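You operate a simulated robot arm through the tools that you are given. There is no shell and no other tool. Be economical: measure what you need, move in short steps, check, and stop when the job is done.

Carry out the task below with a simulated robot arm. There is one attempt and no reset: what you move stays moved.

TASK
Put the carton that says "Swabs" from the laundry counter top on the teal coaster and the carton that says "Wipes" on the purple coaster. Then take the yellow sponge and put it on the yellow coaster.
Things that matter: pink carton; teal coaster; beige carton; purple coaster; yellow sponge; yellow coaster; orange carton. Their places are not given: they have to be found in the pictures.

It is judged by the outcome, as a careful person would: the job done as asked, and still so three seconds after it is handed in. It fails if anything else is knocked over, pushed out of place, dropped, spilled or broken.

THE ROBOT
A 7-joint arm with a two-finger parallel gripper, fixed in place. Base frame: the origin is at the foot of the arm, x ahead of it, y to its left, z up; the work surface is at about z = 0. Lengths are in cm, angles in degrees, forces in N, time in s.
With the tool pointing down near the work surface it reaches from about 24 to 62 cm from the base axis. Its first joint turns from -66.0 to 66.0 degrees. Payload 2.6 kg.
Tool frame: the origin (TCP) lies between the finger pads and is the grasp point; the fingertips stand 3 cm ahead of it; z points along the fingers, y is the line along which they close. The gripper opens to 9.4 cm. The fingers are 2.8 cm wide and 1 cm thick; the gripper's body (5 by 9.6 cm) begins 5.5 cm behind the TCP.
Orientation is that of the tool frame in the base frame, as [roll, pitch, yaw] about the fixed x, y, z axes, in that order (R = Rz(yaw) Ry(pitch) Rx(roll)). With the fingers straight down and closing along the base's y, the tool's x points along the base's -x, its y along +y and its z along -z.

THE INTERFACE
- The arm moves only by the tool play_rows. Its argument "commands" is a list of rows, each an object of numbers (a shift or turn left out is 0, a gripper value left out holds the last): "x", "y", "z": the shift along the tool's x, y, z in units of 20 mm (1.0 is 20 mm); "ax", "ay", "az": the turn, a rotation vector about the tool's x, y, z in units of 5 degrees (1.0 is 5 degrees); "jaw": the opening, from 0 (shut) to 1 (fully open). In form: [{"x": .., "y": .., "z": .., "ax": .., "ay": .., "az": .., "jaw": ..}, ...]. A call has 1 to 12 rows; each row shifts and turns the commanded pose from where the row before left it, along the tool's axes as they then stand. A call with a number of a shift or a turn outside -1 to 1 is refused whole. A row lasts 0.2 s, in which the tool goes at most 5 cm and 8.6 degrees; a call with a longer step from one row to the next is refused whole, and so is a gripper value outside its range. A pose out of reach is approached as far as the arm can. The call stops where the force on the tool passes 40 N (or 10 N more than at its start, if that is more) or the arm is blocked; 0.2 s more then pass. The fingers move at their own pace (about 7.2 cm/s each) and stop on an object; they squeeze with about 22 N. The grip force told is the motor's: it shows also when the fingers shut on nothing. Time passes only in rows, and 0.2 s behind the last, so rows that do not move let the fingers close. It gives the time, the measured TCP pose, the force on the tool (base axes), the opening and the grip force at its end, in the units of the frame above (readings bear some noise).
- Cameras (640 x 400 px; columns grow to the right, rows downward): "scene" is fixed at [6.26, 45.25, 55.29]; the picture's right is [-0.54, -0.84, 0.00], its down [-0.56, 0.36, -0.75] and it looks along [0.63, -0.40, -0.66] (base axes); focal length 319 px, centre (320, 200). "wrist" rides on the gripper at [-3.7, 0, -5.8] in the tool frame; the picture's right is [0.00, -1.00, 0.00], its down [0.97, 0.00, -0.24] and it looks along [0.24, 0.00, 0.97] (tool axes); focal length 218 px, centre (320, 200).
- grab_frame(camera): a new picture of that camera. No time passes.
- pixel_to_xyz(camera, pixels): there is no depth. For up to 12 entries [column, row, z] of the newest picture of that camera ("zoom" is the newest enlarged one), the place [x, y] in the base frame at which the ray of that pixel passes the height z, good to about 0.3 cm, but the place of the scene camera against the robot may be out by one fixed shift of up to 1.2 cm in any direction. No time passes.
- close_up(camera, box): a new picture of the part [left, top, right, bottom] of that camera's present view, enlarged. No time passes.
- close_job(): hands the job in; it is judged then, once.

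Work in short steps. Measure before you move; look again where a grasp or a placing could have gone wrong, and mend it. You have 80 turns and 46 pictures in all, the two below and enlarged ones among them. Open the gripper and draw the arm clear of the work before you hand the job in, unless the task says otherwise; then end with one line.

The tools are called after "Call:" by a JSON object that holds its "fn" and its "kwargs". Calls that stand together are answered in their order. play_rows: Moves the arm, as the interface text tells. Its arguments: {"type":"object","properties":{"commands":{"type":"array"}},"required":["commands"]} The other tools are called the same way: grab_frame (camera) takes a picture; pixel_to_xyz (camera, pixels) gives the place at which the rays of pixels pass given heights; close_up (camera, box) takes an enlarged picture of a part of a camera's view; close_job () hands the job in.

At the start:

```text
t: 0.0
tcp_pos: [37.45, 12.1, 32.62]
tool_rot: [-180.0, 0.0, -179.9]
force: [0.3, -0.2, -0.7]
grip_width: 9.38
gripper_force: 0.1
```

scene: 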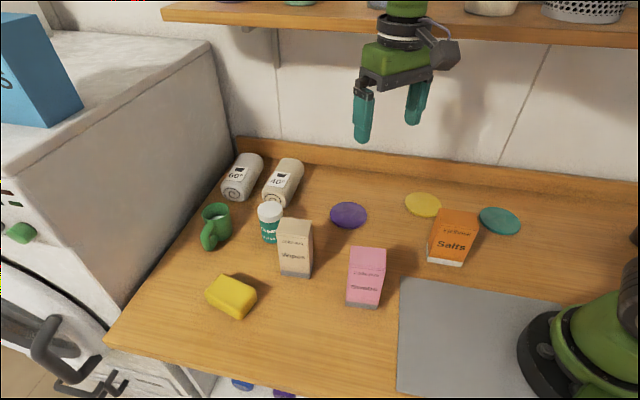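
wrist: 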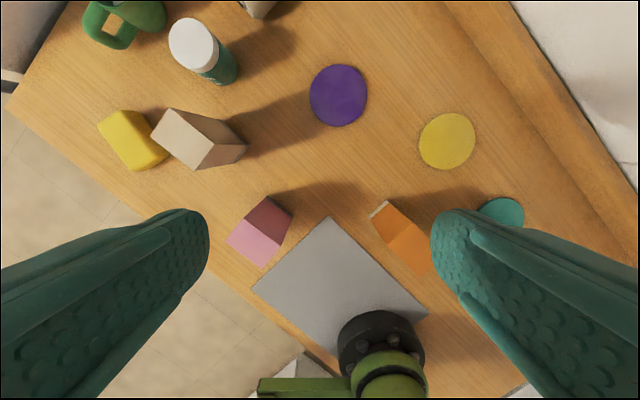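

I'll read the labels on the three cartons first.

Call:
{"fn": "close_up", "kwargs": {"camera": "scene", "box": [260, 200, 400, 320]}}

Call:
{"fn": "close_up", "kwargs": {"camera": "scene", "box": [400, 180, 540, 280]}}

```text
3.33 times, centred on (330, 260) of scene
```

zoom: 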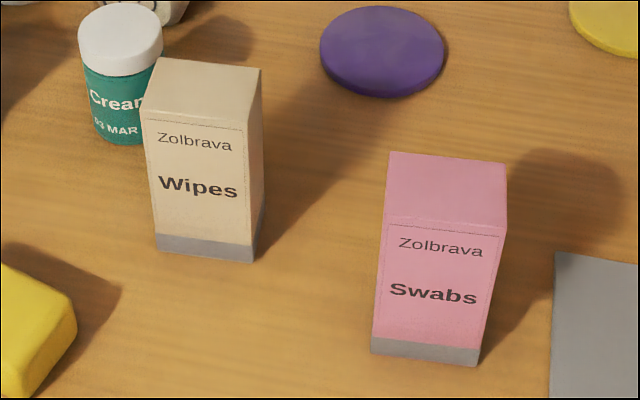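

```text
4.00 times, centred on (470, 230) of scene
```

zoom: 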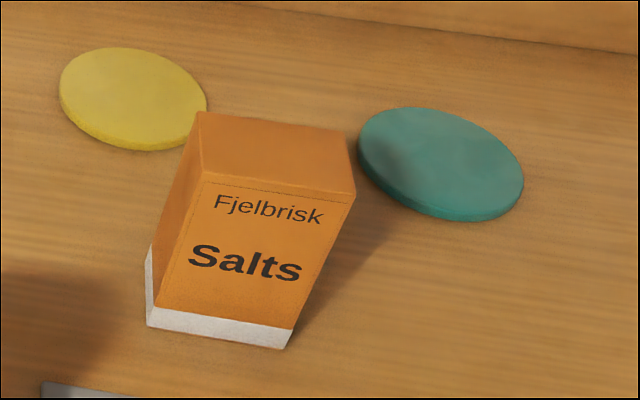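

Pink is "Swabs" and beige is "Wipes"; orange says "Salts" and stays where it is. Next I measure the coasters, carton corners and sponge in both cameras.

Call:
{"fn": "pixel_to_xyz", "kwargs": {"camera": "scene", "pixels": [[345.7, 305.7, 0], [376.7, 310.2, 0], [280.5, 275, 0], [310.5, 279, 0], [313.5, 263.7, 0], [348, 214, 0.5], [423, 204, 0.5], [500, 220, 0.5], [349.6, 266.7, 8], [382.6, 272, 8], [386.2, 249, 8], [350.5, 245.6, 8]]}}

Call:
{"fn": "pixel_to_xyz", "kwargs": {"camera": "wrist", "pixels": [[338, 95, 0.5], [447, 141, 0.5], [501, 213, 0.5], [226, 243, 8], [248, 234, 8], [266, 266, 0], [292, 213, 0], [270, 196, 0], [197, 170, 0], [245, 147, 0], [152, 136, 8], [172, 108, 8]]}}

Call:
{"fn": "close_up", "kwargs": {"camera": "wrist", "box": [80, 80, 320, 280]}}

```text
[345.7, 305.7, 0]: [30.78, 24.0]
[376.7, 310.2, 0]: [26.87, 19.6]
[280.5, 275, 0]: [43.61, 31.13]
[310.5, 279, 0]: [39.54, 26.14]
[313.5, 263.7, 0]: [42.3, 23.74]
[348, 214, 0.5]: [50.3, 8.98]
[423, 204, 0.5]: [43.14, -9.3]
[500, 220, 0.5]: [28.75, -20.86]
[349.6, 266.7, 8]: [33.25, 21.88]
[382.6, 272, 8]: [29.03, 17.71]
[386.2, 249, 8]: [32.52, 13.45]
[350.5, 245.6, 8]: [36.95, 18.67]
```

```text
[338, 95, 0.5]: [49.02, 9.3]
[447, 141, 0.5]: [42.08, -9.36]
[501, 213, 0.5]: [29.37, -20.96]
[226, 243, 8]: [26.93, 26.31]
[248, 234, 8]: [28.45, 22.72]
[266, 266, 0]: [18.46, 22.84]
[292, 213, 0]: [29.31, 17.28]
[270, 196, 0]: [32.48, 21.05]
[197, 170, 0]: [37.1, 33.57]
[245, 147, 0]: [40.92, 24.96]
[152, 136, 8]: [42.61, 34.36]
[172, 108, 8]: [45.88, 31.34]
```

```text
2.00 times, centred on (200, 180) of wrist
```

zoom: 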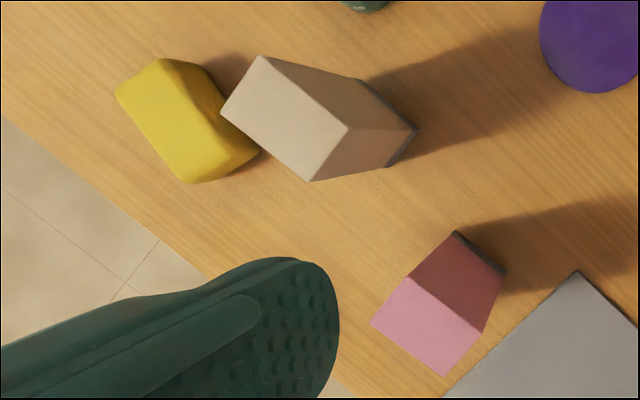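

Scene coordinates are about 1.1 cm too large in x compared with the wrist. Pink is near (29.2, 20.5), with its narrow side along about 137°. I'll move above it and turn the gripper to match.

Call:
{"fn": "play_rows", "kwargs": {"commands": [{"x": 0.825, "y": 0.84, "jaw": 1}, {"x": 0.825, "y": 0.84}, {"x": 0.825, "y": 0.84}, {"x": 0.825, "y": 0.84}, {"x": 0.825, "y": 0.84}, {"az": -1}, {"az": -1}, {"az": -1}, {"az": -1}, {"az": -1}, {"az": -1}, {"az": -1}]}}

Call:
{"fn": "play_rows", "kwargs": {"commands": [{"az": -1}, {"az": -1}, {"az": -0.4}, {"z": 0}]}}

Call:
{"fn": "grab_frame", "kwargs": {"camera": "wrist"}}

```text
t: 2.6
tcp_pos: [29.28, 20.49, 32.64]
tool_rot: [180.0, -0.1, -145.0]
force: [-0.1, 0.2, -1.4]
grip_width: 9.38
gripper_force: 0.0
```

```text
t: 3.6
tcp_pos: [29.25, 20.61, 32.62]
tool_rot: [-179.9, 0.1, -133.1]
force: [0.4, 0.6, 0.3]
grip_width: 9.4
gripper_force: 0.1
```

```text
40 pictures are left
```

wrist: 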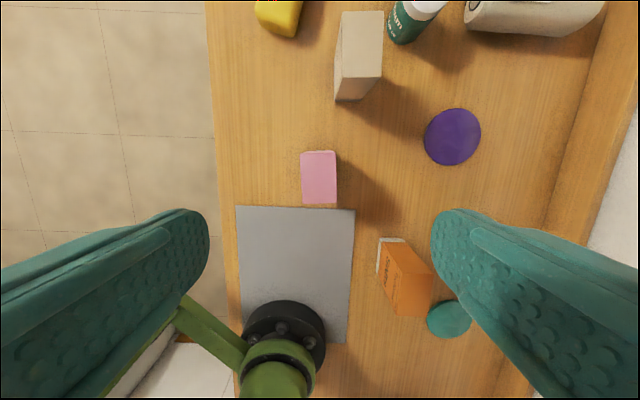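

Pink's top is centred at column 319, so it lines up with the jaw. I'll measure its top, and take the coaster centres again from this view.

Call:
{"fn": "pixel_to_xyz", "kwargs": {"camera": "wrist", "pixels": [[319, 177, 12], [319, 177, 10], [301, 151, 12], [335, 150, 12], [337, 204, 12], [303, 204, 12], [452.5, 137, 0.8], [449, 319.5, 0.8], [378, 275, 0], [380, 239, 0], [403, 239, 0], [430, 317, 12]]}}

Call:
{"fn": "grab_frame", "kwargs": {"camera": "scene"}}

```text
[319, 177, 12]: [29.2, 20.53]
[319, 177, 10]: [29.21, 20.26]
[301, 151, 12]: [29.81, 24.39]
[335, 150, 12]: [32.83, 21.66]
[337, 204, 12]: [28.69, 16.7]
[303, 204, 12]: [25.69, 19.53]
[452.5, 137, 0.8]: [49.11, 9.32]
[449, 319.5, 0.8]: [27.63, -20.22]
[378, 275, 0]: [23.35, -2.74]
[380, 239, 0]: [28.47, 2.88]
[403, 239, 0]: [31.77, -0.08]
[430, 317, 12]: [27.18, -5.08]
```

```text
39 pictures are left
```

scene: 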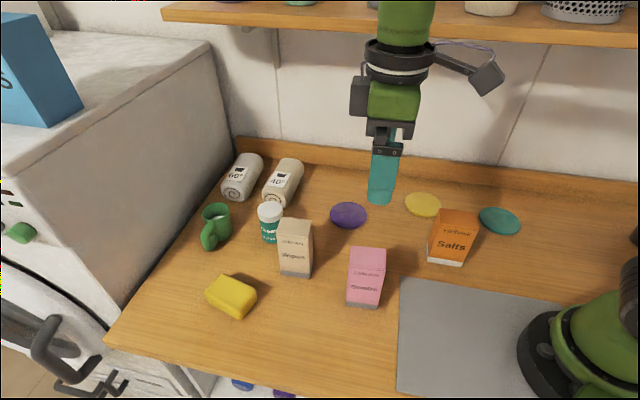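

Pink is about 4 x 6.4 cm and 12.3 cm tall, centred under the TCP. I descend to z about 8.9, straddling it.

Call:
{"fn": "play_rows", "kwargs": {"commands": [{"z": 1}, {"z": 1}, {"z": 1}, {"z": 1}, {"z": 1}, {"z": 1}, {"z": 1}]}}

Call:
{"fn": "grab_frame", "kwargs": {"camera": "wrist"}}

```text
t: 5.2
tcp_pos: [29.16, 20.44, 18.46]
tool_rot: [-179.9, 0.0, -133.0]
force: [0.5, 0.3, 0.2]
grip_width: 9.37
gripper_force: 0.0
```

```text
38 pictures are left
```

wrist: 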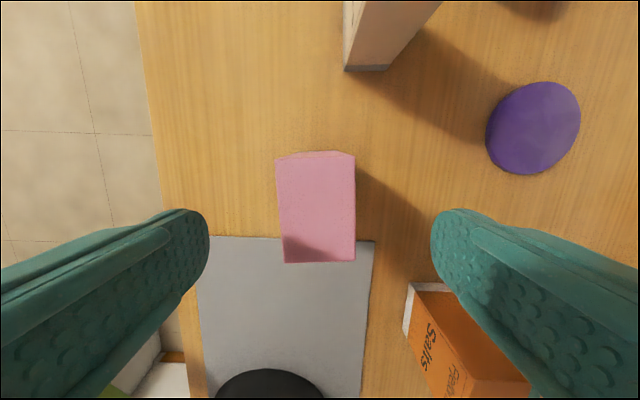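

Alignment is good, so I descend the last 9.6 cm and close.

Call:
{"fn": "play_rows", "kwargs": {"commands": [{"z": 1}, {"z": 1}, {"z": 1}, {"z": 1}, {"z": 0.8}, {"jaw": 0.2}, {"jaw": 0.2}, {"jaw": 0.2}, {"jaw": 0.2}]}}

```text
t: 7.2
tcp_pos: [29.29, 20.69, 9.09]
tool_rot: [-180.0, 0.0, -133.0]
force: [-0.2, 0.0, 0.0]
grip_width: 4.54
gripper_force: 22.0
```

Pink is gripped (4.5 cm, 22 N). I lift it to z of about 28 while turning the yaw back to 180.

Call:
{"fn": "play_rows", "kwargs": {"commands": [{"z": -1}, {"z": -1}, {"z": -1}, {"z": -1, "az": 1}, {"z": -1, "az": 1}, {"z": -1, "az": 1}, {"z": -1, "az": 1}, {"z": -1, "az": 1}, {"z": -1, "az": 1}, {"z": -0.5, "az": 1}, {"az": 1}, {"az": 1}]}}

Call:
{"fn": "play_rows", "kwargs": {"commands": [{"az": 0.4}, {"y": -1}, {"y": -1}, {"y": -1}, {"y": -1}, {"y": -1}, {"y": -1}, {"y": -1}, {"y": -1}, {"y": -1}, {"y": -1}, {"y": -1}]}}

Call:
{"fn": "grab_frame", "kwargs": {"camera": "wrist"}}

Call:
{"fn": "grab_frame", "kwargs": {"camera": "scene"}}

```text
t: 9.8
tcp_pos: [29.26, 20.41, 27.79]
tool_rot: [-179.9, 0.0, -178.1]
force: [0.3, 0.4, -1.1]
grip_width: 4.59
gripper_force: 22.2
```

```text
t: 12.4
tcp_pos: [29.06, -1.57, 27.99]
tool_rot: [-180.0, 0.1, -180.0]
force: [0.3, 0.2, -0.7]
grip_width: 4.56
gripper_force: 22.4
```

```text
37 pictures are left
```

wrist: 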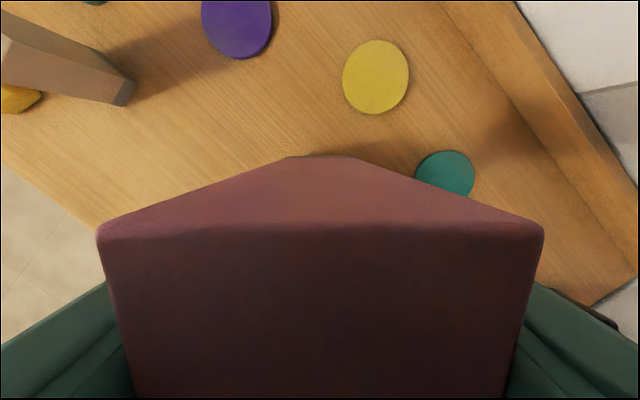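

```text
36 pictures are left
```

scene: 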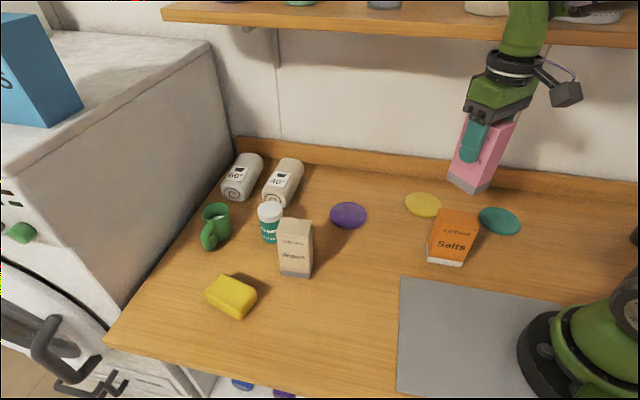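

Teal is at about (445, 178) in the wrist view and yellow at (375.5, 77). I measure both, and the orange carton's corners in the scene view.

Call:
{"fn": "pixel_to_xyz", "kwargs": {"camera": "wrist", "pixels": [[445, 177, 0.8], [475, 177, 0.8], [415, 177, 0.8], [445, 151, 0.8], [375.5, 77, 0.8], [409, 77, 0.8], [342, 77, 0.8], [375.5, 40, 0.8], [375.5, 115, 0.8]]}}

Call:
{"fn": "pixel_to_xyz", "kwargs": {"camera": "scene", "pixels": [[426.7, 261.7, 0], [461, 267, 0], [427, 242, 0], [499.5, 221, 0.8], [479, 215, 0.8], [521, 225, 0.8], [496, 206, 0.8], [505, 234, 0.8], [348, 214, 0.8]]}}

```text
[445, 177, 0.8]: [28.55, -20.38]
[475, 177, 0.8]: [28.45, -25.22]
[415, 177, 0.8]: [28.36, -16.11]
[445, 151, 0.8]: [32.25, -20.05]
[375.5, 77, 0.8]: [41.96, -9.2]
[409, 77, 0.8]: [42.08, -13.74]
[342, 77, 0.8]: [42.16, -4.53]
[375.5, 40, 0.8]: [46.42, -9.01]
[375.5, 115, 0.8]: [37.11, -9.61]
```

```text
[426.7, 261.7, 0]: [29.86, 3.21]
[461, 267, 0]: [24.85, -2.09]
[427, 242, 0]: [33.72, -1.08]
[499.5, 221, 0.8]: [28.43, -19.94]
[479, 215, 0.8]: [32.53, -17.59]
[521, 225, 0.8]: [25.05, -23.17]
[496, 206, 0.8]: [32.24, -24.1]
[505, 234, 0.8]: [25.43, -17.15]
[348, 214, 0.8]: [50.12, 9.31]
```

Teal is centred near (27.7, -20.5) with a radius of about 4.6. Orange ends at about y = -6.4, so there is clearance. I move above teal and lower part way.

Call:
{"fn": "play_rows", "kwargs": {"commands": [{"y": -0.95, "x": 0.065}, {"y": -0.95, "x": 0.065}, {"y": -0.95, "x": 0.065}, {"y": -0.95, "x": 0.065}, {"y": -0.95, "x": 0.065}, {"y": -0.95, "x": 0.065}, {"y": -0.95, "x": 0.065}, {"y": -0.95, "x": 0.065}, {"y": -0.95, "x": 0.065}, {"y": -0.95, "x": 0.065}, {"z": 0}]}}

Call:
{"fn": "play_rows", "kwargs": {"commands": [{"z": 1}, {"z": 1}, {"z": 1}, {"z": 1}, {"z": 1}, {"z": 1}, {"z": 1}, {"z": 0.7}, {"z": 0}]}}

Call:
{"fn": "close_up", "kwargs": {"camera": "scene", "box": [400, 130, 600, 270]}}

Call:
{"fn": "grab_frame", "kwargs": {"camera": "wrist"}}

```text
t: 13.5
tcp_pos: [28.75, -9.17, 27.82]
tool_rot: [179.6, -0.2, -179.3]
force: [-5.9, 4.0, 0.1]
grip_width: 4.57
gripper_force: 21.5
stopped in row 5: the force on the tool passed its limit (the readings are from after the stop); the commanded pose is now the measured one
```

```text
t: 15.5
tcp_pos: [28.69, -9.01, 12.34]
tool_rot: [179.6, -0.2, -179.2]
force: [0.5, 0.1, -0.3]
grip_width: 4.56
gripper_force: 22.1
```

```text
2.86 times, centred on (500, 200) of scene
```

zoom: 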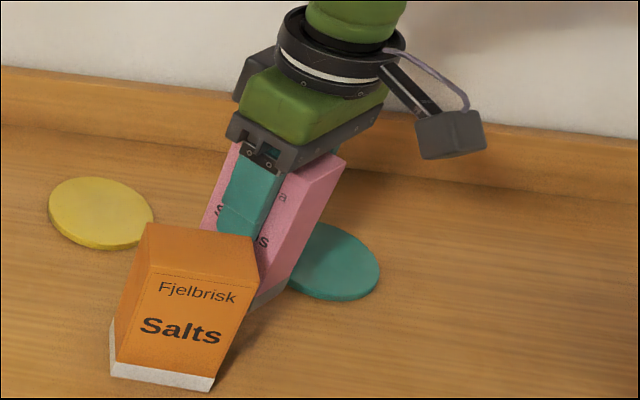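

```text
34 pictures are left
```

wrist: 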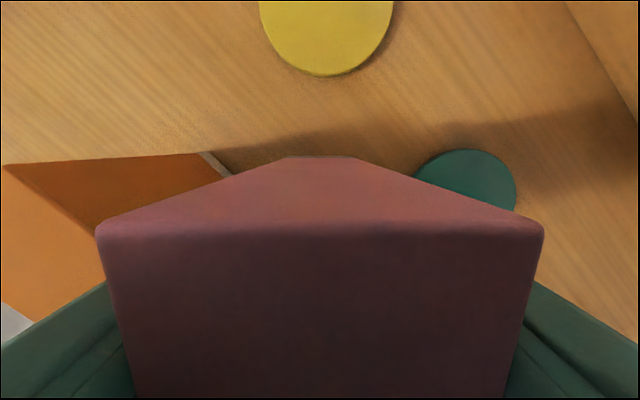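

The sideways move stopped early at y = -9, probably because the hand touched the shelf at that height. The lowering therefore happened beside orange, which hasn't moved (corners still at 426, 261 and 462, 267). The carton's bottom is now about 3 cm up, so I slide away from orange towards teal at this height in short steps.

Call:
{"fn": "play_rows", "kwargs": {"commands": [{"y": -0.6, "x": 0.05}, {"y": -0.6, "x": 0.05}, {"y": -0.6, "x": 0.05}, {"y": -0.6, "x": 0.05}, {"z": 0}]}}

Call:
{"fn": "close_up", "kwargs": {"camera": "scene", "box": [400, 0, 640, 270]}}

```text
t: 16.7
tcp_pos: [28.38, -13.78, 12.44]
tool_rot: [179.7, -0.1, -179.2]
force: [-0.2, 0.7, -0.6]
grip_width: 4.59
gripper_force: 22.6
```

```text
1.48 times, centred on (520, 135) of scene
```

zoom: 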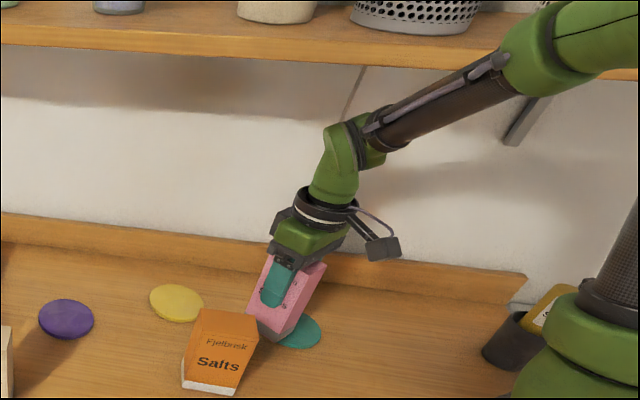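

All clear. I continue to y of about -20.5.

Call:
{"fn": "play_rows", "kwargs": {"commands": [{"y": -0.67, "x": 0.06}, {"y": -0.67, "x": 0.06}, {"y": -0.67, "x": 0.06}, {"y": -0.67, "x": 0.06}, {"y": -0.67, "x": 0.06}, {"z": 0}]}}

Call:
{"fn": "close_up", "kwargs": {"camera": "scene", "box": [440, 130, 600, 270]}}

Call:
{"fn": "grab_frame", "kwargs": {"camera": "wrist"}}

```text
t: 18.1
tcp_pos: [27.85, -20.53, 12.32]
tool_rot: [179.6, -0.2, -179.2]
force: [0.0, 1.0, -0.6]
grip_width: 4.58
gripper_force: 21.6
```

```text
2.86 times, centred on (520, 200) of scene
```

zoom: 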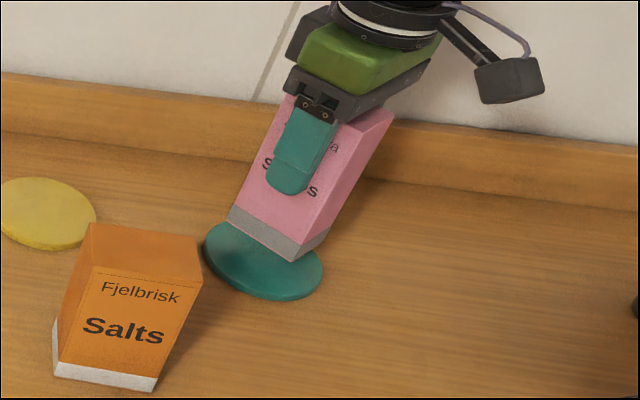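

```text
31 pictures are left
```

wrist: 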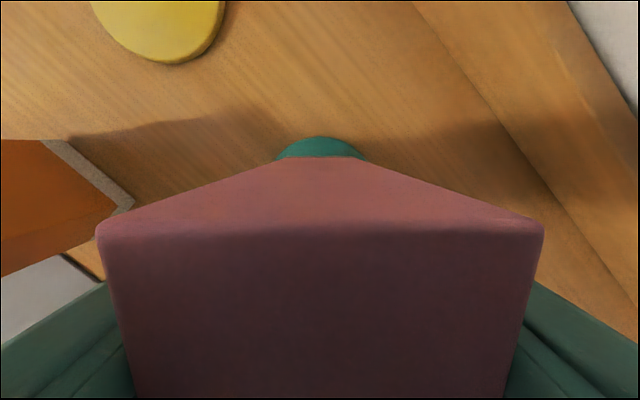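

Teal's far edge is centred at column 320 and works out to x of about 32.3, so the carton is over the centre. I lower gently until contact.

Call:
{"fn": "play_rows", "kwargs": {"commands": [{"z": 0.4}, {"z": 0.3}, {"z": 0.2}, {"z": 0.1}, {"z": 0.1}, {"z": 0}]}}

Call:
{"fn": "close_up", "kwargs": {"camera": "scene", "box": [440, 130, 600, 270]}}

```text
t: 19.5
tcp_pos: [27.67, -20.46, 10.26]
tool_rot: [179.6, -0.2, -179.2]
force: [-0.2, -0.7, -0.7]
grip_width: 4.59
gripper_force: 22.1
```

```text
2.86 times, centred on (520, 200) of scene
```

zoom: 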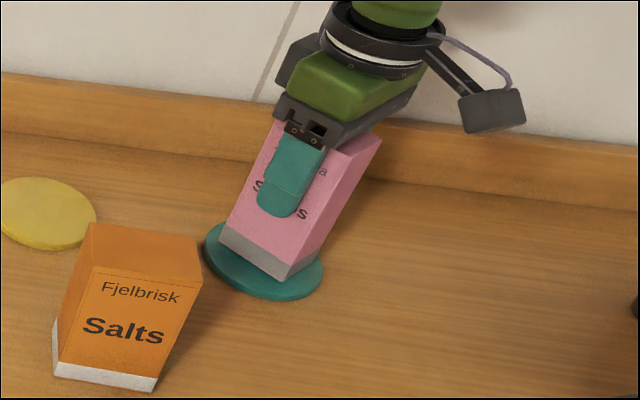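

There is no contact yet, so I go down in 1 mm steps.

Call:
{"fn": "play_rows", "kwargs": {"commands": [{"z": 0.05}, {"z": 0.05}, {"z": 0.05}, {"z": 0.05}, {"z": 0}]}}

```text
t: 20.7
tcp_pos: [27.96, -20.59, 9.82]
tool_rot: [179.6, 0.0, -179.1]
force: [-5.7, 5.4, 23.0]
grip_width: 4.56
gripper_force: 21.3
```

It's in contact at 23 N. I ease up 1 mm, open the jaw and rise part way, staying low because of the shelf.

Call:
{"fn": "play_rows", "kwargs": {"commands": [{"z": -0.05}, {"z": 0}, {"jaw": 0.7}, {"jaw": 0.85}, {"jaw": 0.85}, {"z": -0.5}, {"z": -1}, {"z": -1}, {"z": -1}, {"z": 0}]}}

Call:
{"fn": "grab_frame", "kwargs": {"camera": "scene"}}

Call:
{"fn": "grab_frame", "kwargs": {"camera": "wrist"}}

```text
t: 22.9
tcp_pos: [26.46, -19.67, 15.01]
tool_rot: [177.4, -3.6, -179.2]
force: [-0.1, -0.4, 0.2]
grip_width: 7.97
gripper_force: 0.0
```

```text
29 pictures are left
```

scene: 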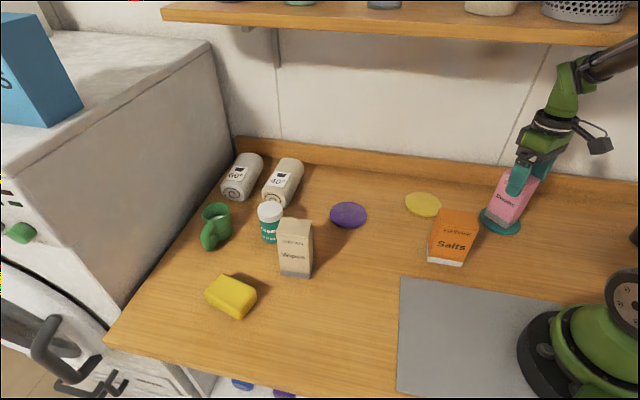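

```text
28 pictures are left
```

wrist: 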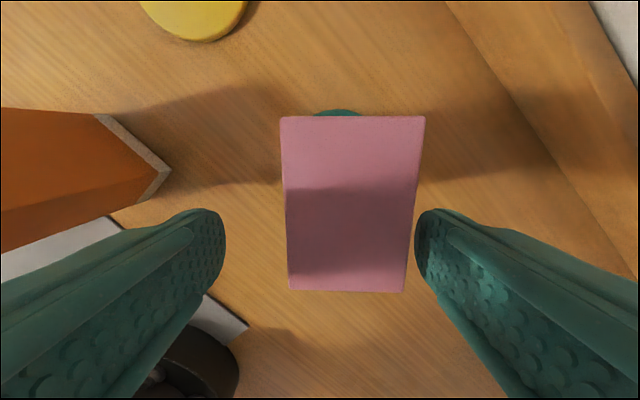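

Pink stands on teal. The arm has been pushed slightly off its pose (tilted 3.6°), so I check what is restricting it before going further.

Call:
{"fn": "close_up", "kwargs": {"camera": "scene", "box": [470, 0, 640, 250]}}

Call:
{"fn": "play_rows", "kwargs": {"commands": [{"jaw": 1}, {"z": 0}]}}

```text
1.60 times, centred on (555, 125) of scene
```

zoom: 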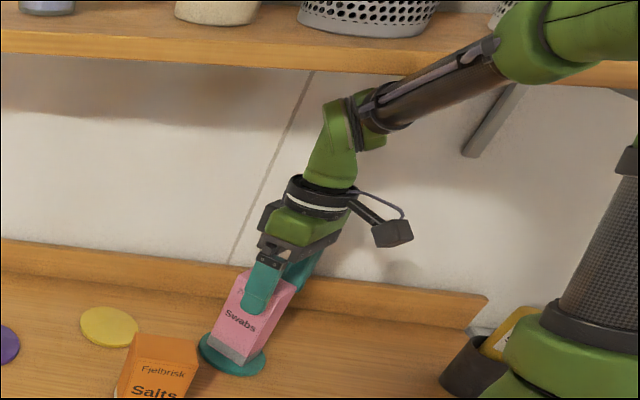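

```text
t: 23.5
tcp_pos: [26.34, -19.7, 14.93]
tool_rot: [177.3, -3.4, -179.1]
force: [0.4, 0.2, 1.0]
grip_width: 9.4
gripper_force: 0.0
```

The upper arm is probably against the shelf edge. Fingers are fully open with more than 1 cm of clearance on each side of pink. I ease the hand back towards the base along pink's long side, which also relieves the arm.

Call:
{"fn": "play_rows", "kwargs": {"commands": [{"x": 0.5}, {"x": 0.5}, {"x": 0.5}, {"x": 0.5}, {"z": 0}]}}

Call:
{"fn": "grab_frame", "kwargs": {"camera": "wrist"}}

```text
t: 24.7
tcp_pos: [23.78, -20.82, 17.0]
tool_rot: [179.7, 0.0, -179.5]
force: [0.7, -0.2, -0.3]
grip_width: 9.42
gripper_force: 0.0
```

```text
26 pictures are left
```

wrist: 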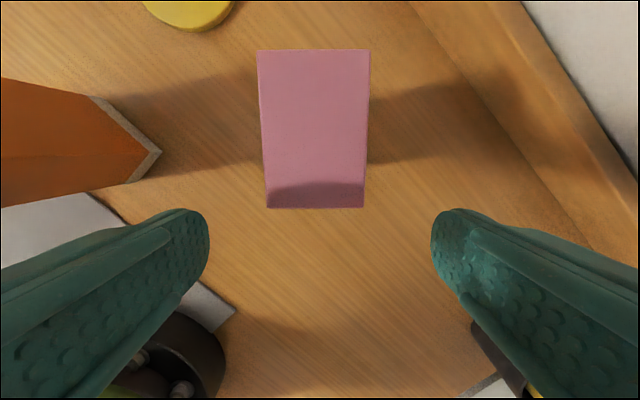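

The pose is exact again and the fingers are above pink. I travel back at moderate height towards beige.

Call:
{"fn": "play_rows", "kwargs": {"commands": [{"y": 0.5, "z": -0.5}, {"y": 1, "z": -0.5}, {"y": 1, "z": -0.5, "x": -0.2}, {"y": 1, "z": -0.5, "x": -0.3}, {"y": 1, "z": -0.5, "x": -0.3}, {"y": 1, "x": -0.3}, {"y": 1, "x": -0.3}, {"y": 1, "x": -0.3}, {"y": 1, "x": -0.3}, {"y": 1, "x": -0.3}, {"y": 1, "x": -0.3}]}}

Call:
{"fn": "play_rows", "kwargs": {"commands": [{"y": 1, "x": -0.5, "z": -0.4}, {"y": 1, "x": -0.5, "z": -0.4}, {"y": 1, "x": -0.5, "z": -0.4}, {"y": 1, "x": -0.5, "z": -0.4}, {"y": 1, "x": -0.5, "z": -0.4}, {"y": 1, "x": -0.5, "z": -0.4}, {"y": 1, "x": -0.5, "z": -0.4}, {"y": 1, "x": -0.5, "z": -0.4}, {"y": 1, "x": -0.5}, {"y": 1, "x": -0.5}]}}

```text
t: 27.1
tcp_pos: [28.62, 0.48, 22.0]
tool_rot: [179.6, -0.2, -179.2]
force: [0.1, 0.2, 1.0]
grip_width: 9.38
gripper_force: 0.1
```

```text
t: 29.3
tcp_pos: [38.38, 20.33, 28.41]
tool_rot: [179.6, 0.0, -179.3]
force: [0.2, 0.4, 0.9]
grip_width: 9.4
gripper_force: 0.0
```

Next I move above beige, near (41.5, 27.2), and rotate to yaw -133.

Call:
{"fn": "play_rows", "kwargs": {"commands": [{"y": 0.86, "x": -0.39}, {"y": 0.86, "x": -0.39}, {"y": 0.86, "x": -0.39}, {"y": 0.86, "x": -0.39}, {"az": -1}, {"az": -1}, {"az": -1}, {"az": -1}, {"az": -1}, {"az": -1}, {"az": -1}, {"az": -1}]}}

Call:
{"fn": "play_rows", "kwargs": {"commands": [{"az": -1}, {"az": -0.25}, {"z": 0}]}}

Call:
{"fn": "grab_frame", "kwargs": {"camera": "wrist"}}

```text
t: 31.9
tcp_pos: [41.5, 27.41, 28.67]
tool_rot: [179.7, 0.2, -139.0]
force: [0.0, 1.0, -0.3]
grip_width: 9.4
gripper_force: 0.0
```

```text
t: 32.7
tcp_pos: [41.43, 27.32, 28.69]
tool_rot: [179.6, 0.2, -132.9]
force: [-0.1, 0.9, 0.1]
grip_width: 9.43
gripper_force: 0.0
```

```text
25 pictures are left
```

wrist: 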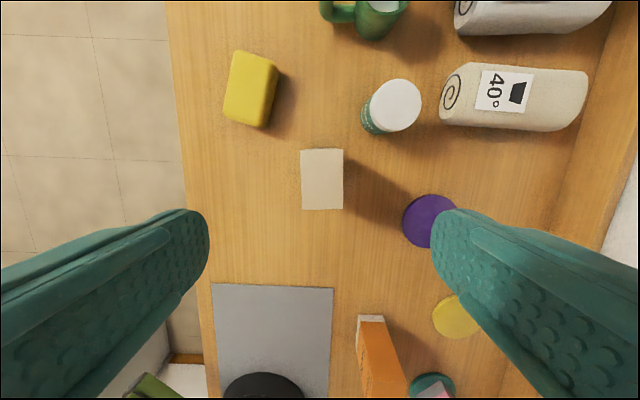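

Beige's top is centred at (322, 179), with straight edges. I measure its position and the sponge's.

Call:
{"fn": "pixel_to_xyz", "kwargs": {"camera": "wrist", "pixels": [[322, 179.5, 12.5], [301, 150, 12.5], [343, 149, 12.5], [344, 209, 12.5], [302, 210, 12.5], [396, 106, 8], [240, 53, 4], [279, 65, 4], [266, 128, 4], [223, 115, 4]]}}

Call:
{"fn": "pixel_to_xyz", "kwargs": {"camera": "scene", "pixels": [[276.6, 232, 11], [276.6, 232, 12], [276.6, 232, 13], [309, 238.4, 12]]}}

```text
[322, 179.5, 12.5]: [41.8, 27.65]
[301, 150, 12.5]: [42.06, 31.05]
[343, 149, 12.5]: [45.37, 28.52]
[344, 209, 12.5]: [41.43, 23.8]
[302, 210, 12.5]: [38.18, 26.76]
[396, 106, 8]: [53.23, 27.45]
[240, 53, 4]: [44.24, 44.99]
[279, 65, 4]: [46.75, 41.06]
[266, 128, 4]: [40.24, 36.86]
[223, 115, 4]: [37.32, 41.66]
```

```text
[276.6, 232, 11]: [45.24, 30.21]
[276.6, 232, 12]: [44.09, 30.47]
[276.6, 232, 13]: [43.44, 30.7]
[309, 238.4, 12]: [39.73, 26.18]
```

Beige is centred at (41.8, 27.65) and about 12.6 cm tall. I correct 0.5 cm and descend to z of about 9.

Call:
{"fn": "play_rows", "kwargs": {"commands": [{"x": -0.25, "z": 1}, {"z": 1}, {"z": 1}, {"z": 1}, {"z": 1}, {"z": 1}, {"z": 0}]}}

Call:
{"fn": "grab_frame", "kwargs": {"camera": "wrist"}}

```text
t: 34.3
tcp_pos: [41.58, 27.83, 16.66]
tool_rot: [179.6, 0.2, -133.0]
force: [-0.2, 0.8, 0.4]
grip_width: 9.43
gripper_force: 0.1
```

```text
24 pictures are left
```

wrist: 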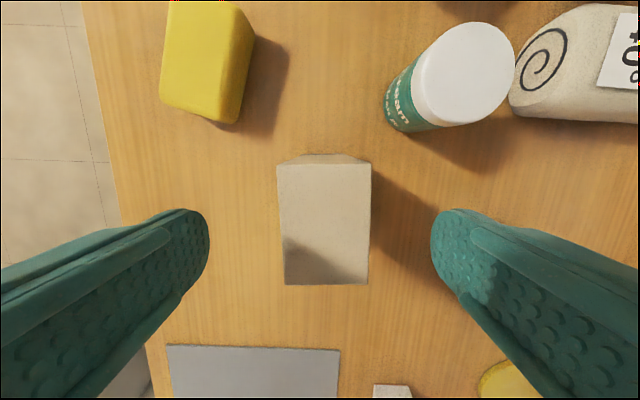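

Centred. I finish the descent and close.

Call:
{"fn": "play_rows", "kwargs": {"commands": [{"z": 1}, {"z": 1}, {"z": 1}, {"z": 0.8}, {"z": 0}, {"jaw": 0.2}, {"jaw": 0.2}, {"jaw": 0.2}, {"jaw": 0.2}]}}

```text
t: 36.3
tcp_pos: [41.95, 28.05, 8.93]
tool_rot: [179.7, 0.2, -132.9]
force: [0.3, -0.4, 0.9]
grip_width: 4.54
gripper_force: 21.6
```

Beige is gripped. I lift 5 cm and carry it low towards purple at (49.1, 9.3).

Call:
{"fn": "play_rows", "kwargs": {"commands": [{"z": -1}, {"z": -1}, {"z": -0.7}, {"x": 0.44, "y": -0.9}, {"x": 0.44, "y": -0.9}, {"x": 0.44, "y": -0.9}, {"x": 0.44, "y": -0.9}, {"x": 0.44, "y": -0.9}, {"x": 0.44, "y": -0.9}, {"z": 0}]}}

Call:
{"fn": "grab_frame", "kwargs": {"camera": "wrist"}}

Call:
{"fn": "grab_frame", "kwargs": {"camera": "scene"}}

```text
t: 38.5
tcp_pos: [46.46, 16.77, 14.28]
tool_rot: [179.5, 0.2, -132.9]
force: [-0.1, -0.9, -0.9]
grip_width: 4.59
gripper_force: 21.9
```

```text
23 pictures are left
```

wrist: 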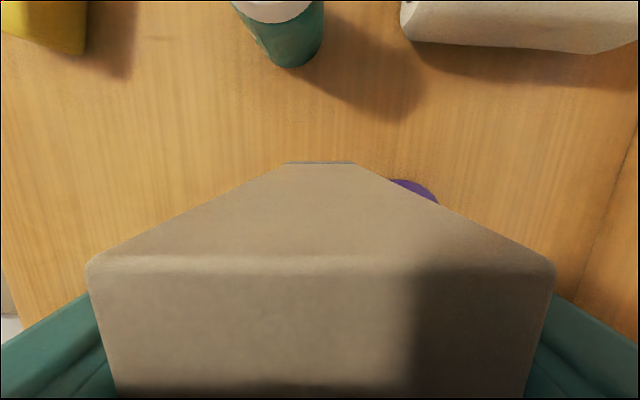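

```text
22 pictures are left
```

scene: 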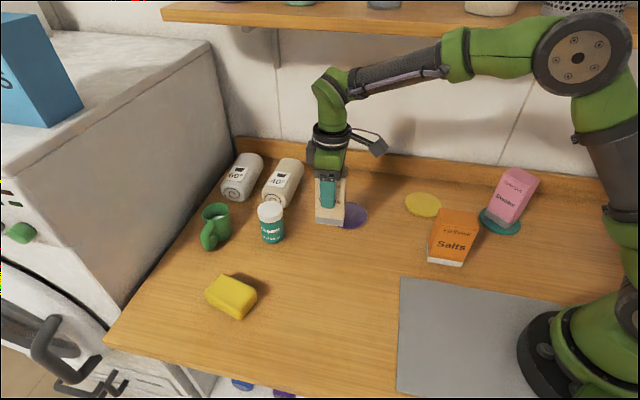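

I finish the approach over purple.

Call:
{"fn": "play_rows", "kwargs": {"commands": [{"x": 0.42, "y": -0.87}, {"x": 0.42, "y": -0.87}, {"x": 0.42, "y": -0.87}, {"x": 0.42, "y": -0.87}, {"z": 0}, {"z": 0.5}, {"z": 0.5}, {"z": 0.5}, {"z": 0}]}}

Call:
{"fn": "grab_frame", "kwargs": {"camera": "wrist"}}

Call:
{"fn": "close_up", "kwargs": {"camera": "scene", "box": [280, 100, 440, 240]}}

```text
t: 40.5
tcp_pos: [48.92, 9.34, 10.99]
tool_rot: [179.6, 0.2, -132.9]
force: [-0.3, -0.4, -0.7]
grip_width: 4.57
gripper_force: 21.3
```

```text
21 pictures are left
```

wrist: 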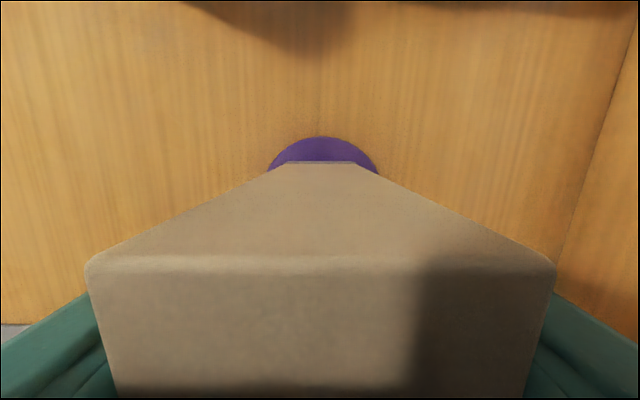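

```text
2.86 times, centred on (360, 170) of scene
```

zoom: 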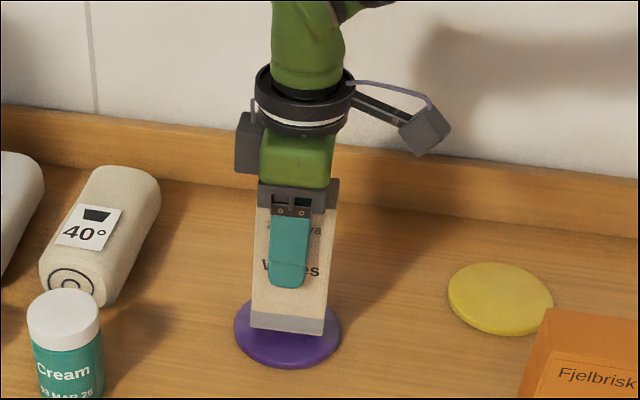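

Well centred (coaster edge at column 322). I lower to contact, expected near z = 9.7.

Call:
{"fn": "play_rows", "kwargs": {"commands": [{"z": 0.2}, {"z": 0.15}, {"z": 0.1}, {"z": 0.05}, {"z": 0.05}, {"z": 0}]}}

```text
t: 41.9
tcp_pos: [48.87, 9.5, 10.06]
tool_rot: [179.7, 0.3, -132.9]
force: [-0.1, -0.3, -1.7]
grip_width: 4.6
gripper_force: 21.6
```

Call:
{"fn": "play_rows", "kwargs": {"commands": [{"z": 0.05}, {"z": 0.05}, {"z": 0.05}, {"z": 0}]}}

```text
t: 42.9
tcp_pos: [48.85, 9.56, 9.7]
tool_rot: [179.5, 0.2, -132.9]
force: [-0.7, -0.1, -0.8]
grip_width: 4.56
gripper_force: 22.4
```

Call:
{"fn": "play_rows", "kwargs": {"commands": [{"z": 0.05}, {"z": 0.05}, {"z": 0}]}}

```text
t: 43.7
tcp_pos: [49.02, 9.63, 9.72]
tool_rot: [179.7, 0.4, -132.9]
force: [-5.1, -0.3, 15.4]
grip_width: 4.61
gripper_force: 22.1
```

There is contact at 15 N. I release and rise.

Call:
{"fn": "play_rows", "kwargs": {"commands": [{"z": -0.03}, {"jaw": 0.75}, {"jaw": 1}, {"jaw": 1}, {"z": -0.5}, {"z": -1}, {"z": -1}, {"z": -1}, {"z": 0}]}}

Call:
{"fn": "grab_frame", "kwargs": {"camera": "wrist"}}

```text
t: 45.7
tcp_pos: [49.11, 9.6, 16.78]
tool_rot: [179.6, 0.3, -132.9]
force: [0.4, -0.3, -0.1]
grip_width: 9.37
gripper_force: 0.0
```

```text
19 pictures are left
```

wrist: 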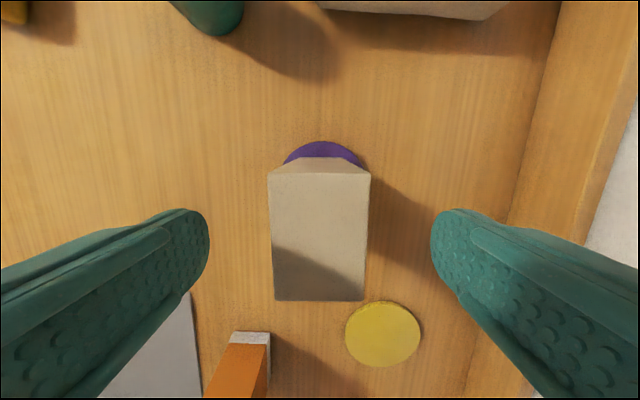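

Beige stands on purple. Next I rise and move towards the sponge.

Call:
{"fn": "play_rows", "kwargs": {"commands": [{"z": -1}, {"z": -1}, {"z": -1}, {"x": -0.69, "y": 1}, {"x": -0.69, "y": 1}, {"x": -0.69, "y": 1}, {"x": -0.69, "y": 1}, {"x": -0.69, "y": 1}, {"x": -0.69, "y": 1}, {"x": -0.69, "y": 1}, {"x": -0.69, "y": 1}, {"x": -0.69, "y": 1}]}}

Call:
{"fn": "play_rows", "kwargs": {"commands": [{"y": 1}, {"y": 1}, {"z": 0.5}, {"z": 0}]}}

Call:
{"fn": "grab_frame", "kwargs": {"camera": "wrist"}}

Call:
{"fn": "grab_frame", "kwargs": {"camera": "scene"}}

```text
t: 48.3
tcp_pos: [44.13, 30.84, 22.95]
tool_rot: [179.5, 0.2, -132.9]
force: [-0.9, 0.3, 0.1]
grip_width: 9.4
gripper_force: 0.0
```

```text
t: 49.3
tcp_pos: [41.23, 33.63, 21.92]
tool_rot: [179.7, 0.3, -132.9]
force: [-0.7, -0.6, 0.1]
grip_width: 9.38
gripper_force: 0.1
```

```text
18 pictures are left
```

wrist: 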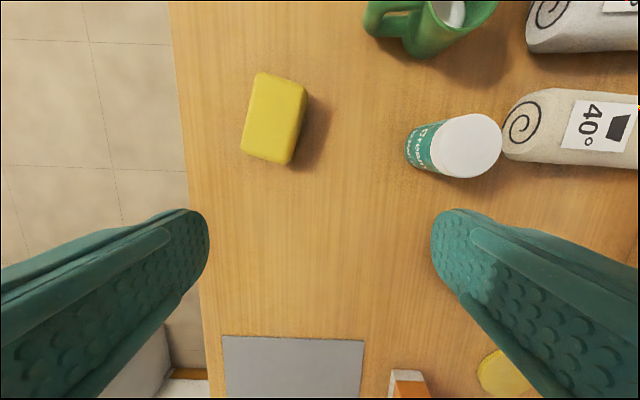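

```text
17 pictures are left
```

scene: 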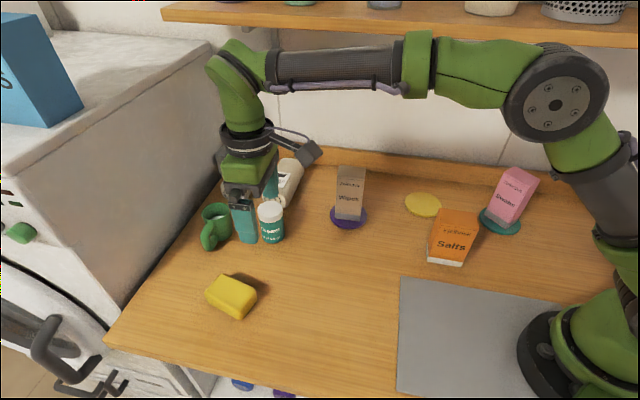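

The sponge is at (274, 118), with its long axis 13° off the jaw frame. I measure it.

Call:
{"fn": "pixel_to_xyz", "kwargs": {"camera": "wrist", "pixels": [[274, 118, 2], [257, 71, 3.5], [302, 87, 3.5], [282, 163, 3.5], [240, 152, 3.5], [308, 90, 0.5], [290, 165, 0.5]]}}

Call:
{"fn": "close_up", "kwargs": {"camera": "scene", "box": [180, 250, 300, 340]}}

```text
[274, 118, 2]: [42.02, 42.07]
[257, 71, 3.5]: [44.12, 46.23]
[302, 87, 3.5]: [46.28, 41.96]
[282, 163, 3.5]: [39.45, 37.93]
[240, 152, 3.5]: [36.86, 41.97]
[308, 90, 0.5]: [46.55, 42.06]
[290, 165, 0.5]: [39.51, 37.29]
```

```text
4.44 times, centred on (240, 295) of scene
```

zoom: 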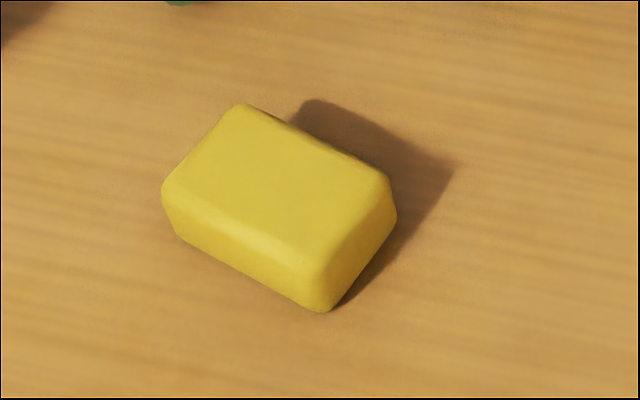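

The sponge is centred at about (41.7, 42.0), about 4.9 cm wide, with its long axis near 31°. I turn 15°, move above it and lower partly.

Call:
{"fn": "play_rows", "kwargs": {"commands": [{"az": 1}, {"az": 1}, {"az": 1}, {"x": -0.6, "y": 0.86}, {"x": -0.6, "y": 0.86}, {"x": -0.6, "y": 0.86}, {"x": -0.6, "y": 0.86}, {"z": 1}, {"z": 1}, {"z": 1}, {"z": 1}, {"z": 0}]}}

Call:
{"fn": "grab_frame", "kwargs": {"camera": "wrist"}}

```text
t: 51.9
tcp_pos: [41.46, 41.91, 13.92]
tool_rot: [179.5, 0.1, -147.9]
force: [-0.2, 0.9, -0.4]
grip_width: 9.41
gripper_force: 0.1
```

```text
15 pictures are left
```

wrist: 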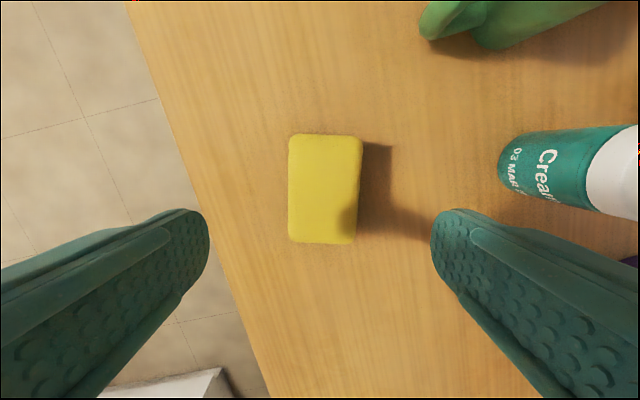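

Aligned. I apply a small correction, descend to z of about 3.5 and close.

Call:
{"fn": "play_rows", "kwargs": {"commands": [{"x": -0.3, "y": -0.15, "z": 1}, {"z": 1}, {"z": 1}, {"z": 1}, {"z": 0.7}, {"z": 0.4}, {"z": 0}, {"jaw": 0.3}, {"jaw": 0.3}, {"jaw": 0.3}, {"jaw": 0.3}]}}

```text
t: 54.3
tcp_pos: [42.28, 42.17, 3.74]
tool_rot: [179.6, 0.1, -147.9]
force: [-0.1, 0.3, -0.1]
grip_width: 5.88
gripper_force: 22.5
```

Sponge gripped. I lift to z of about 20 and rotate to yaw 180.

Call:
{"fn": "play_rows", "kwargs": {"commands": [{"z": -1}, {"z": -1}, {"z": -1}, {"z": -1, "az": 1}, {"z": -1, "az": 1}, {"z": -1, "az": 1}, {"z": -1, "az": 1}, {"z": -1, "az": 1}, {"z": -0.3, "az": 1}, {"az": 0.4}, {"z": 0}]}}

Call:
{"fn": "close_up", "kwargs": {"camera": "scene", "box": [150, 100, 350, 300]}}

```text
t: 56.7
tcp_pos: [42.08, 41.86, 20.09]
tool_rot: [179.6, -0.2, -180.0]
force: [-0.1, -0.9, -0.4]
grip_width: 5.85
gripper_force: 22.1
```

```text
2.00 times, centred on (250, 200) of scene
```

zoom: 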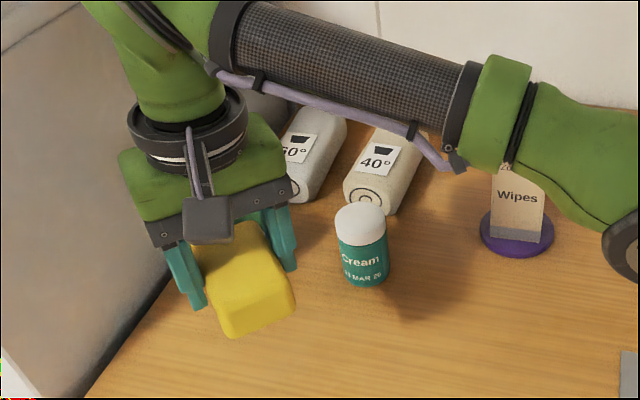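

Held well. I travel in -y above everything, bowing slightly away from beige.

Call:
{"fn": "play_rows", "kwargs": {"commands": [{"y": -1, "x": 0.15}, {"y": -1, "x": 0.15}, {"y": -1, "x": 0.15}, {"y": -1, "x": 0.15}, {"y": -1, "x": 0.15}, {"y": -1, "x": 0.15}, {"y": -1, "x": 0.15}, {"y": -1, "x": 0.15}, {"y": -1, "x": 0.15}, {"y": -1, "x": 0.15}, {"y": -1}, {"y": -1}]}}

Call:
{"fn": "play_rows", "kwargs": {"commands": [{"y": -1}, {"y": -1}, {"y": -1}, {"y": -1}, {"y": -1}, {"y": -1}, {"y": -1}, {"y": -1}, {"z": 0}]}}

Call:
{"fn": "grab_frame", "kwargs": {"camera": "wrist"}}

```text
t: 59.3
tcp_pos: [39.27, 17.78, 20.11]
tool_rot: [179.6, -0.1, -179.9]
force: [0.1, 0.2, -0.1]
grip_width: 5.82
gripper_force: 22.3
```

```text
t: 61.3
tcp_pos: [39.33, 2.35, 20.04]
tool_rot: [179.4, -0.2, -178.9]
force: [-0.1, 0.0, -0.6]
grip_width: 5.84
gripper_force: 21.9
```

```text
13 pictures are left
```

wrist: 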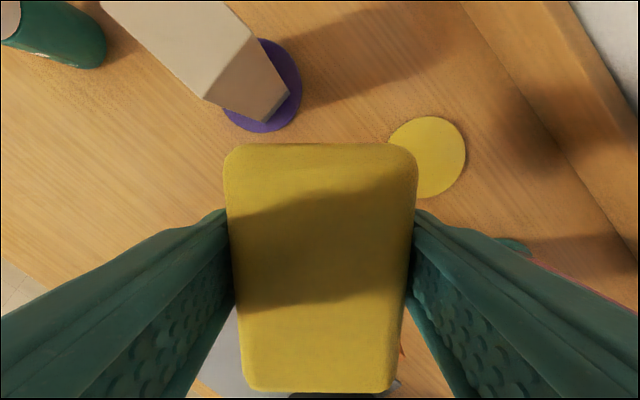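

Call:
{"fn": "pixel_to_xyz", "kwargs": {"camera": "wrist", "pixels": [[425, 157.5, 0.8], [466, 157, 0.8], [428, 116, 0.8], [428, 199, 0.8]]}}

Call:
{"fn": "play_rows", "kwargs": {"commands": [{"y": -0.75, "x": -0.17, "z": 0.2}, {"y": -0.75, "x": -0.17, "z": 0.2}, {"y": -0.75, "x": -0.17, "z": 0.2}, {"y": -0.75, "x": -0.17, "z": 0.2}, {"z": 0}]}}

```text
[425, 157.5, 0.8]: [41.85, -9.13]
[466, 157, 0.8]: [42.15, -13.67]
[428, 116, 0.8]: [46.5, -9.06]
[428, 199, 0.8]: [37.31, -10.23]
```

```text
t: 62.4
tcp_pos: [40.2, 3.46, 20.15]
tool_rot: [177.1, 2.1, -169.6]
force: [0.0, 1.0, 0.3]
grip_width: 5.83
gripper_force: 22.1
stopped in row 5: the arm was blocked; the commanded pose is now the measured one
```

The arm is blocked, so I look at where.

Call:
{"fn": "grab_frame", "kwargs": {"camera": "scene"}}

```text
12 pictures are left
```

scene: 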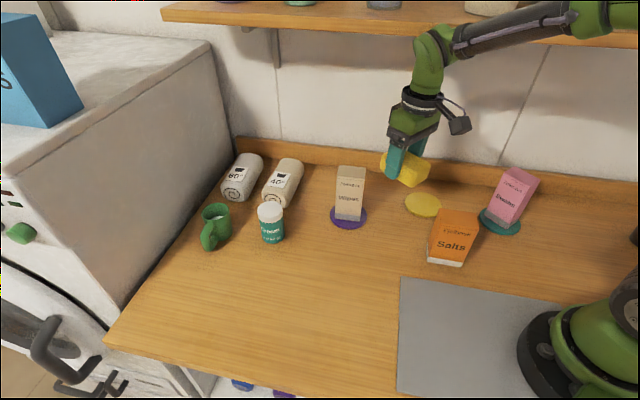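

The forearm is against the shelf edge, so this crossing has to be lower. I back off in +y, level the tool, then lower in the gap between beige and orange.

Call:
{"fn": "play_rows", "kwargs": {"commands": [{"y": 0.8}, {"y": 0.8}, {"ax": 0.58, "ay": 0.42}, {"az": 1}, {"az": 1.0}, {"z": 0.5}, {"z": 0}]}}

```text
t: 64.0
tcp_pos: [39.73, 6.36, 19.02]
tool_rot: [-180.0, 0.1, -180.0]
force: [0.6, -0.2, 0.4]
grip_width: 5.84
gripper_force: 22.0
```

Level again. I lower to z of about 11.

Call:
{"fn": "play_rows", "kwargs": {"commands": [{"z": 1}, {"z": 1}, {"z": 1}, {"z": 1}, {"z": 0}]}}

Call:
{"fn": "grab_frame", "kwargs": {"camera": "wrist"}}

Call:
{"fn": "grab_frame", "kwargs": {"camera": "scene"}}

```text
t: 65.2
tcp_pos: [39.58, 6.53, 11.29]
tool_rot: [-180.0, 0.1, -179.9]
force: [-0.5, 0.2, -1.0]
grip_width: 5.84
gripper_force: 22.0
```

```text
11 pictures are left
```

wrist: 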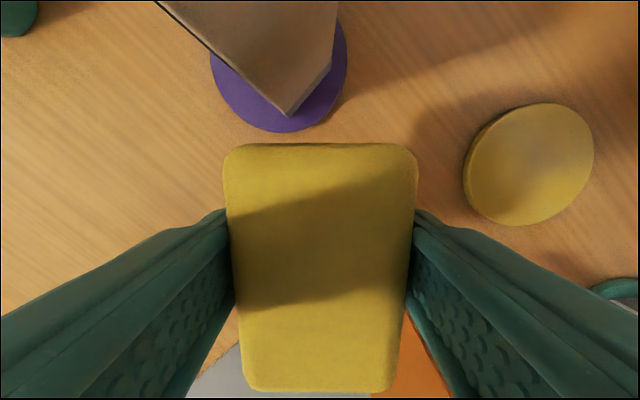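

```text
10 pictures are left
```

scene: 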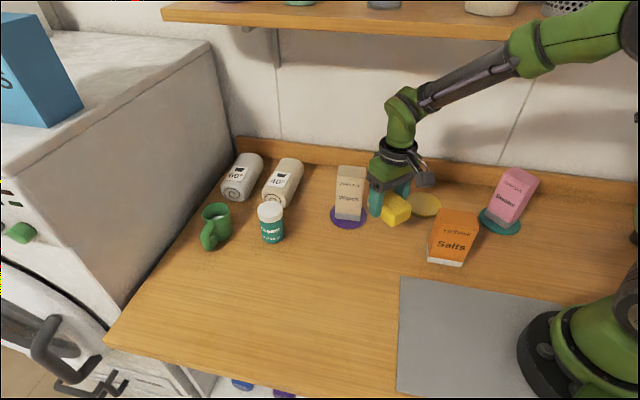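

Clear on all sides. I slide towards yellow; the sponge sits 0.6 cm behind the TCP, so I target TCP (42.6, -9.2).

Call:
{"fn": "play_rows", "kwargs": {"commands": [{"y": -0.98}, {"y": -0.98}, {"y": -0.98}, {"y": -0.98}, {"y": -0.98, "x": -0.37}, {"y": -0.98, "x": -0.37}, {"y": -0.98, "x": -0.37}, {"y": -0.98, "x": -0.37}, {"z": 0}]}}

Call:
{"fn": "grab_frame", "kwargs": {"camera": "wrist"}}

```text
t: 67.2
tcp_pos: [42.4, -8.65, 10.9]
tool_rot: [179.7, -0.2, -179.0]
force: [-0.4, -0.2, 0.1]
grip_width: 5.85
gripper_force: 22.0
```

```text
9 pictures are left
```

wrist: 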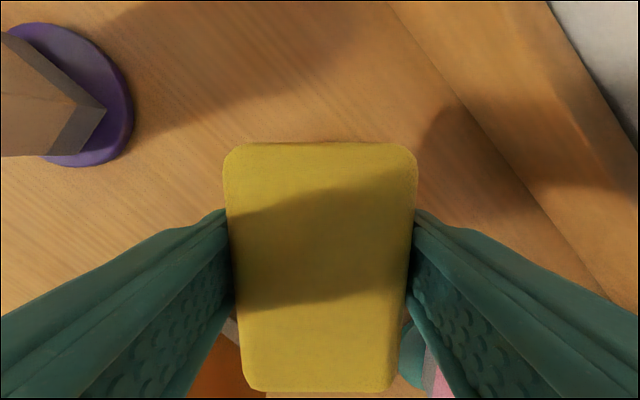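

It's over yellow. Lowering also frees the arm from the shelf; I go down in part and check.

Call:
{"fn": "play_rows", "kwargs": {"commands": [{"z": 0.8}, {"z": 0.8}, {"z": 0.6}, {"z": 0}]}}

Call:
{"fn": "close_up", "kwargs": {"camera": "scene", "box": [360, 130, 500, 260]}}

```text
t: 68.2
tcp_pos: [42.66, -9.19, 6.74]
tool_rot: [-180.0, 0.2, -179.9]
force: [0.1, -0.8, 0.2]
grip_width: 5.82
gripper_force: 21.8
```

```text
3.08 times, centred on (430, 195) of scene
```

zoom: 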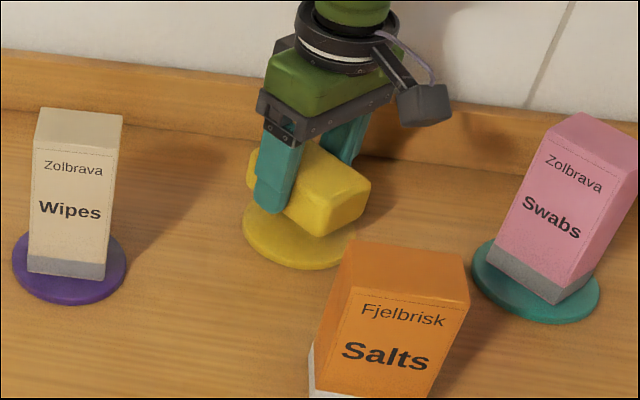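

The pose is exact at (42.66, -9.19). I lower to contact, expected near z = 4.5.

Call:
{"fn": "play_rows", "kwargs": {"commands": [{"z": 0.4}, {"z": 0.3}, {"z": 0.2}, {"z": 0.1}, {"z": 0.05}, {"z": 0}]}}

Call:
{"fn": "close_up", "kwargs": {"camera": "scene", "box": [360, 130, 500, 260]}}

```text
t: 69.6
tcp_pos: [42.56, -9.23, 4.68]
tool_rot: [-180.0, 0.1, -179.8]
force: [0.2, 0.3, 0.2]
grip_width: 5.83
gripper_force: 21.7
```

```text
3.08 times, centred on (430, 195) of scene
```

zoom: 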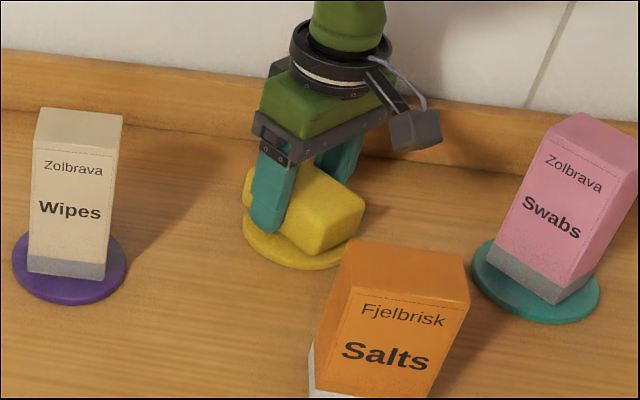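

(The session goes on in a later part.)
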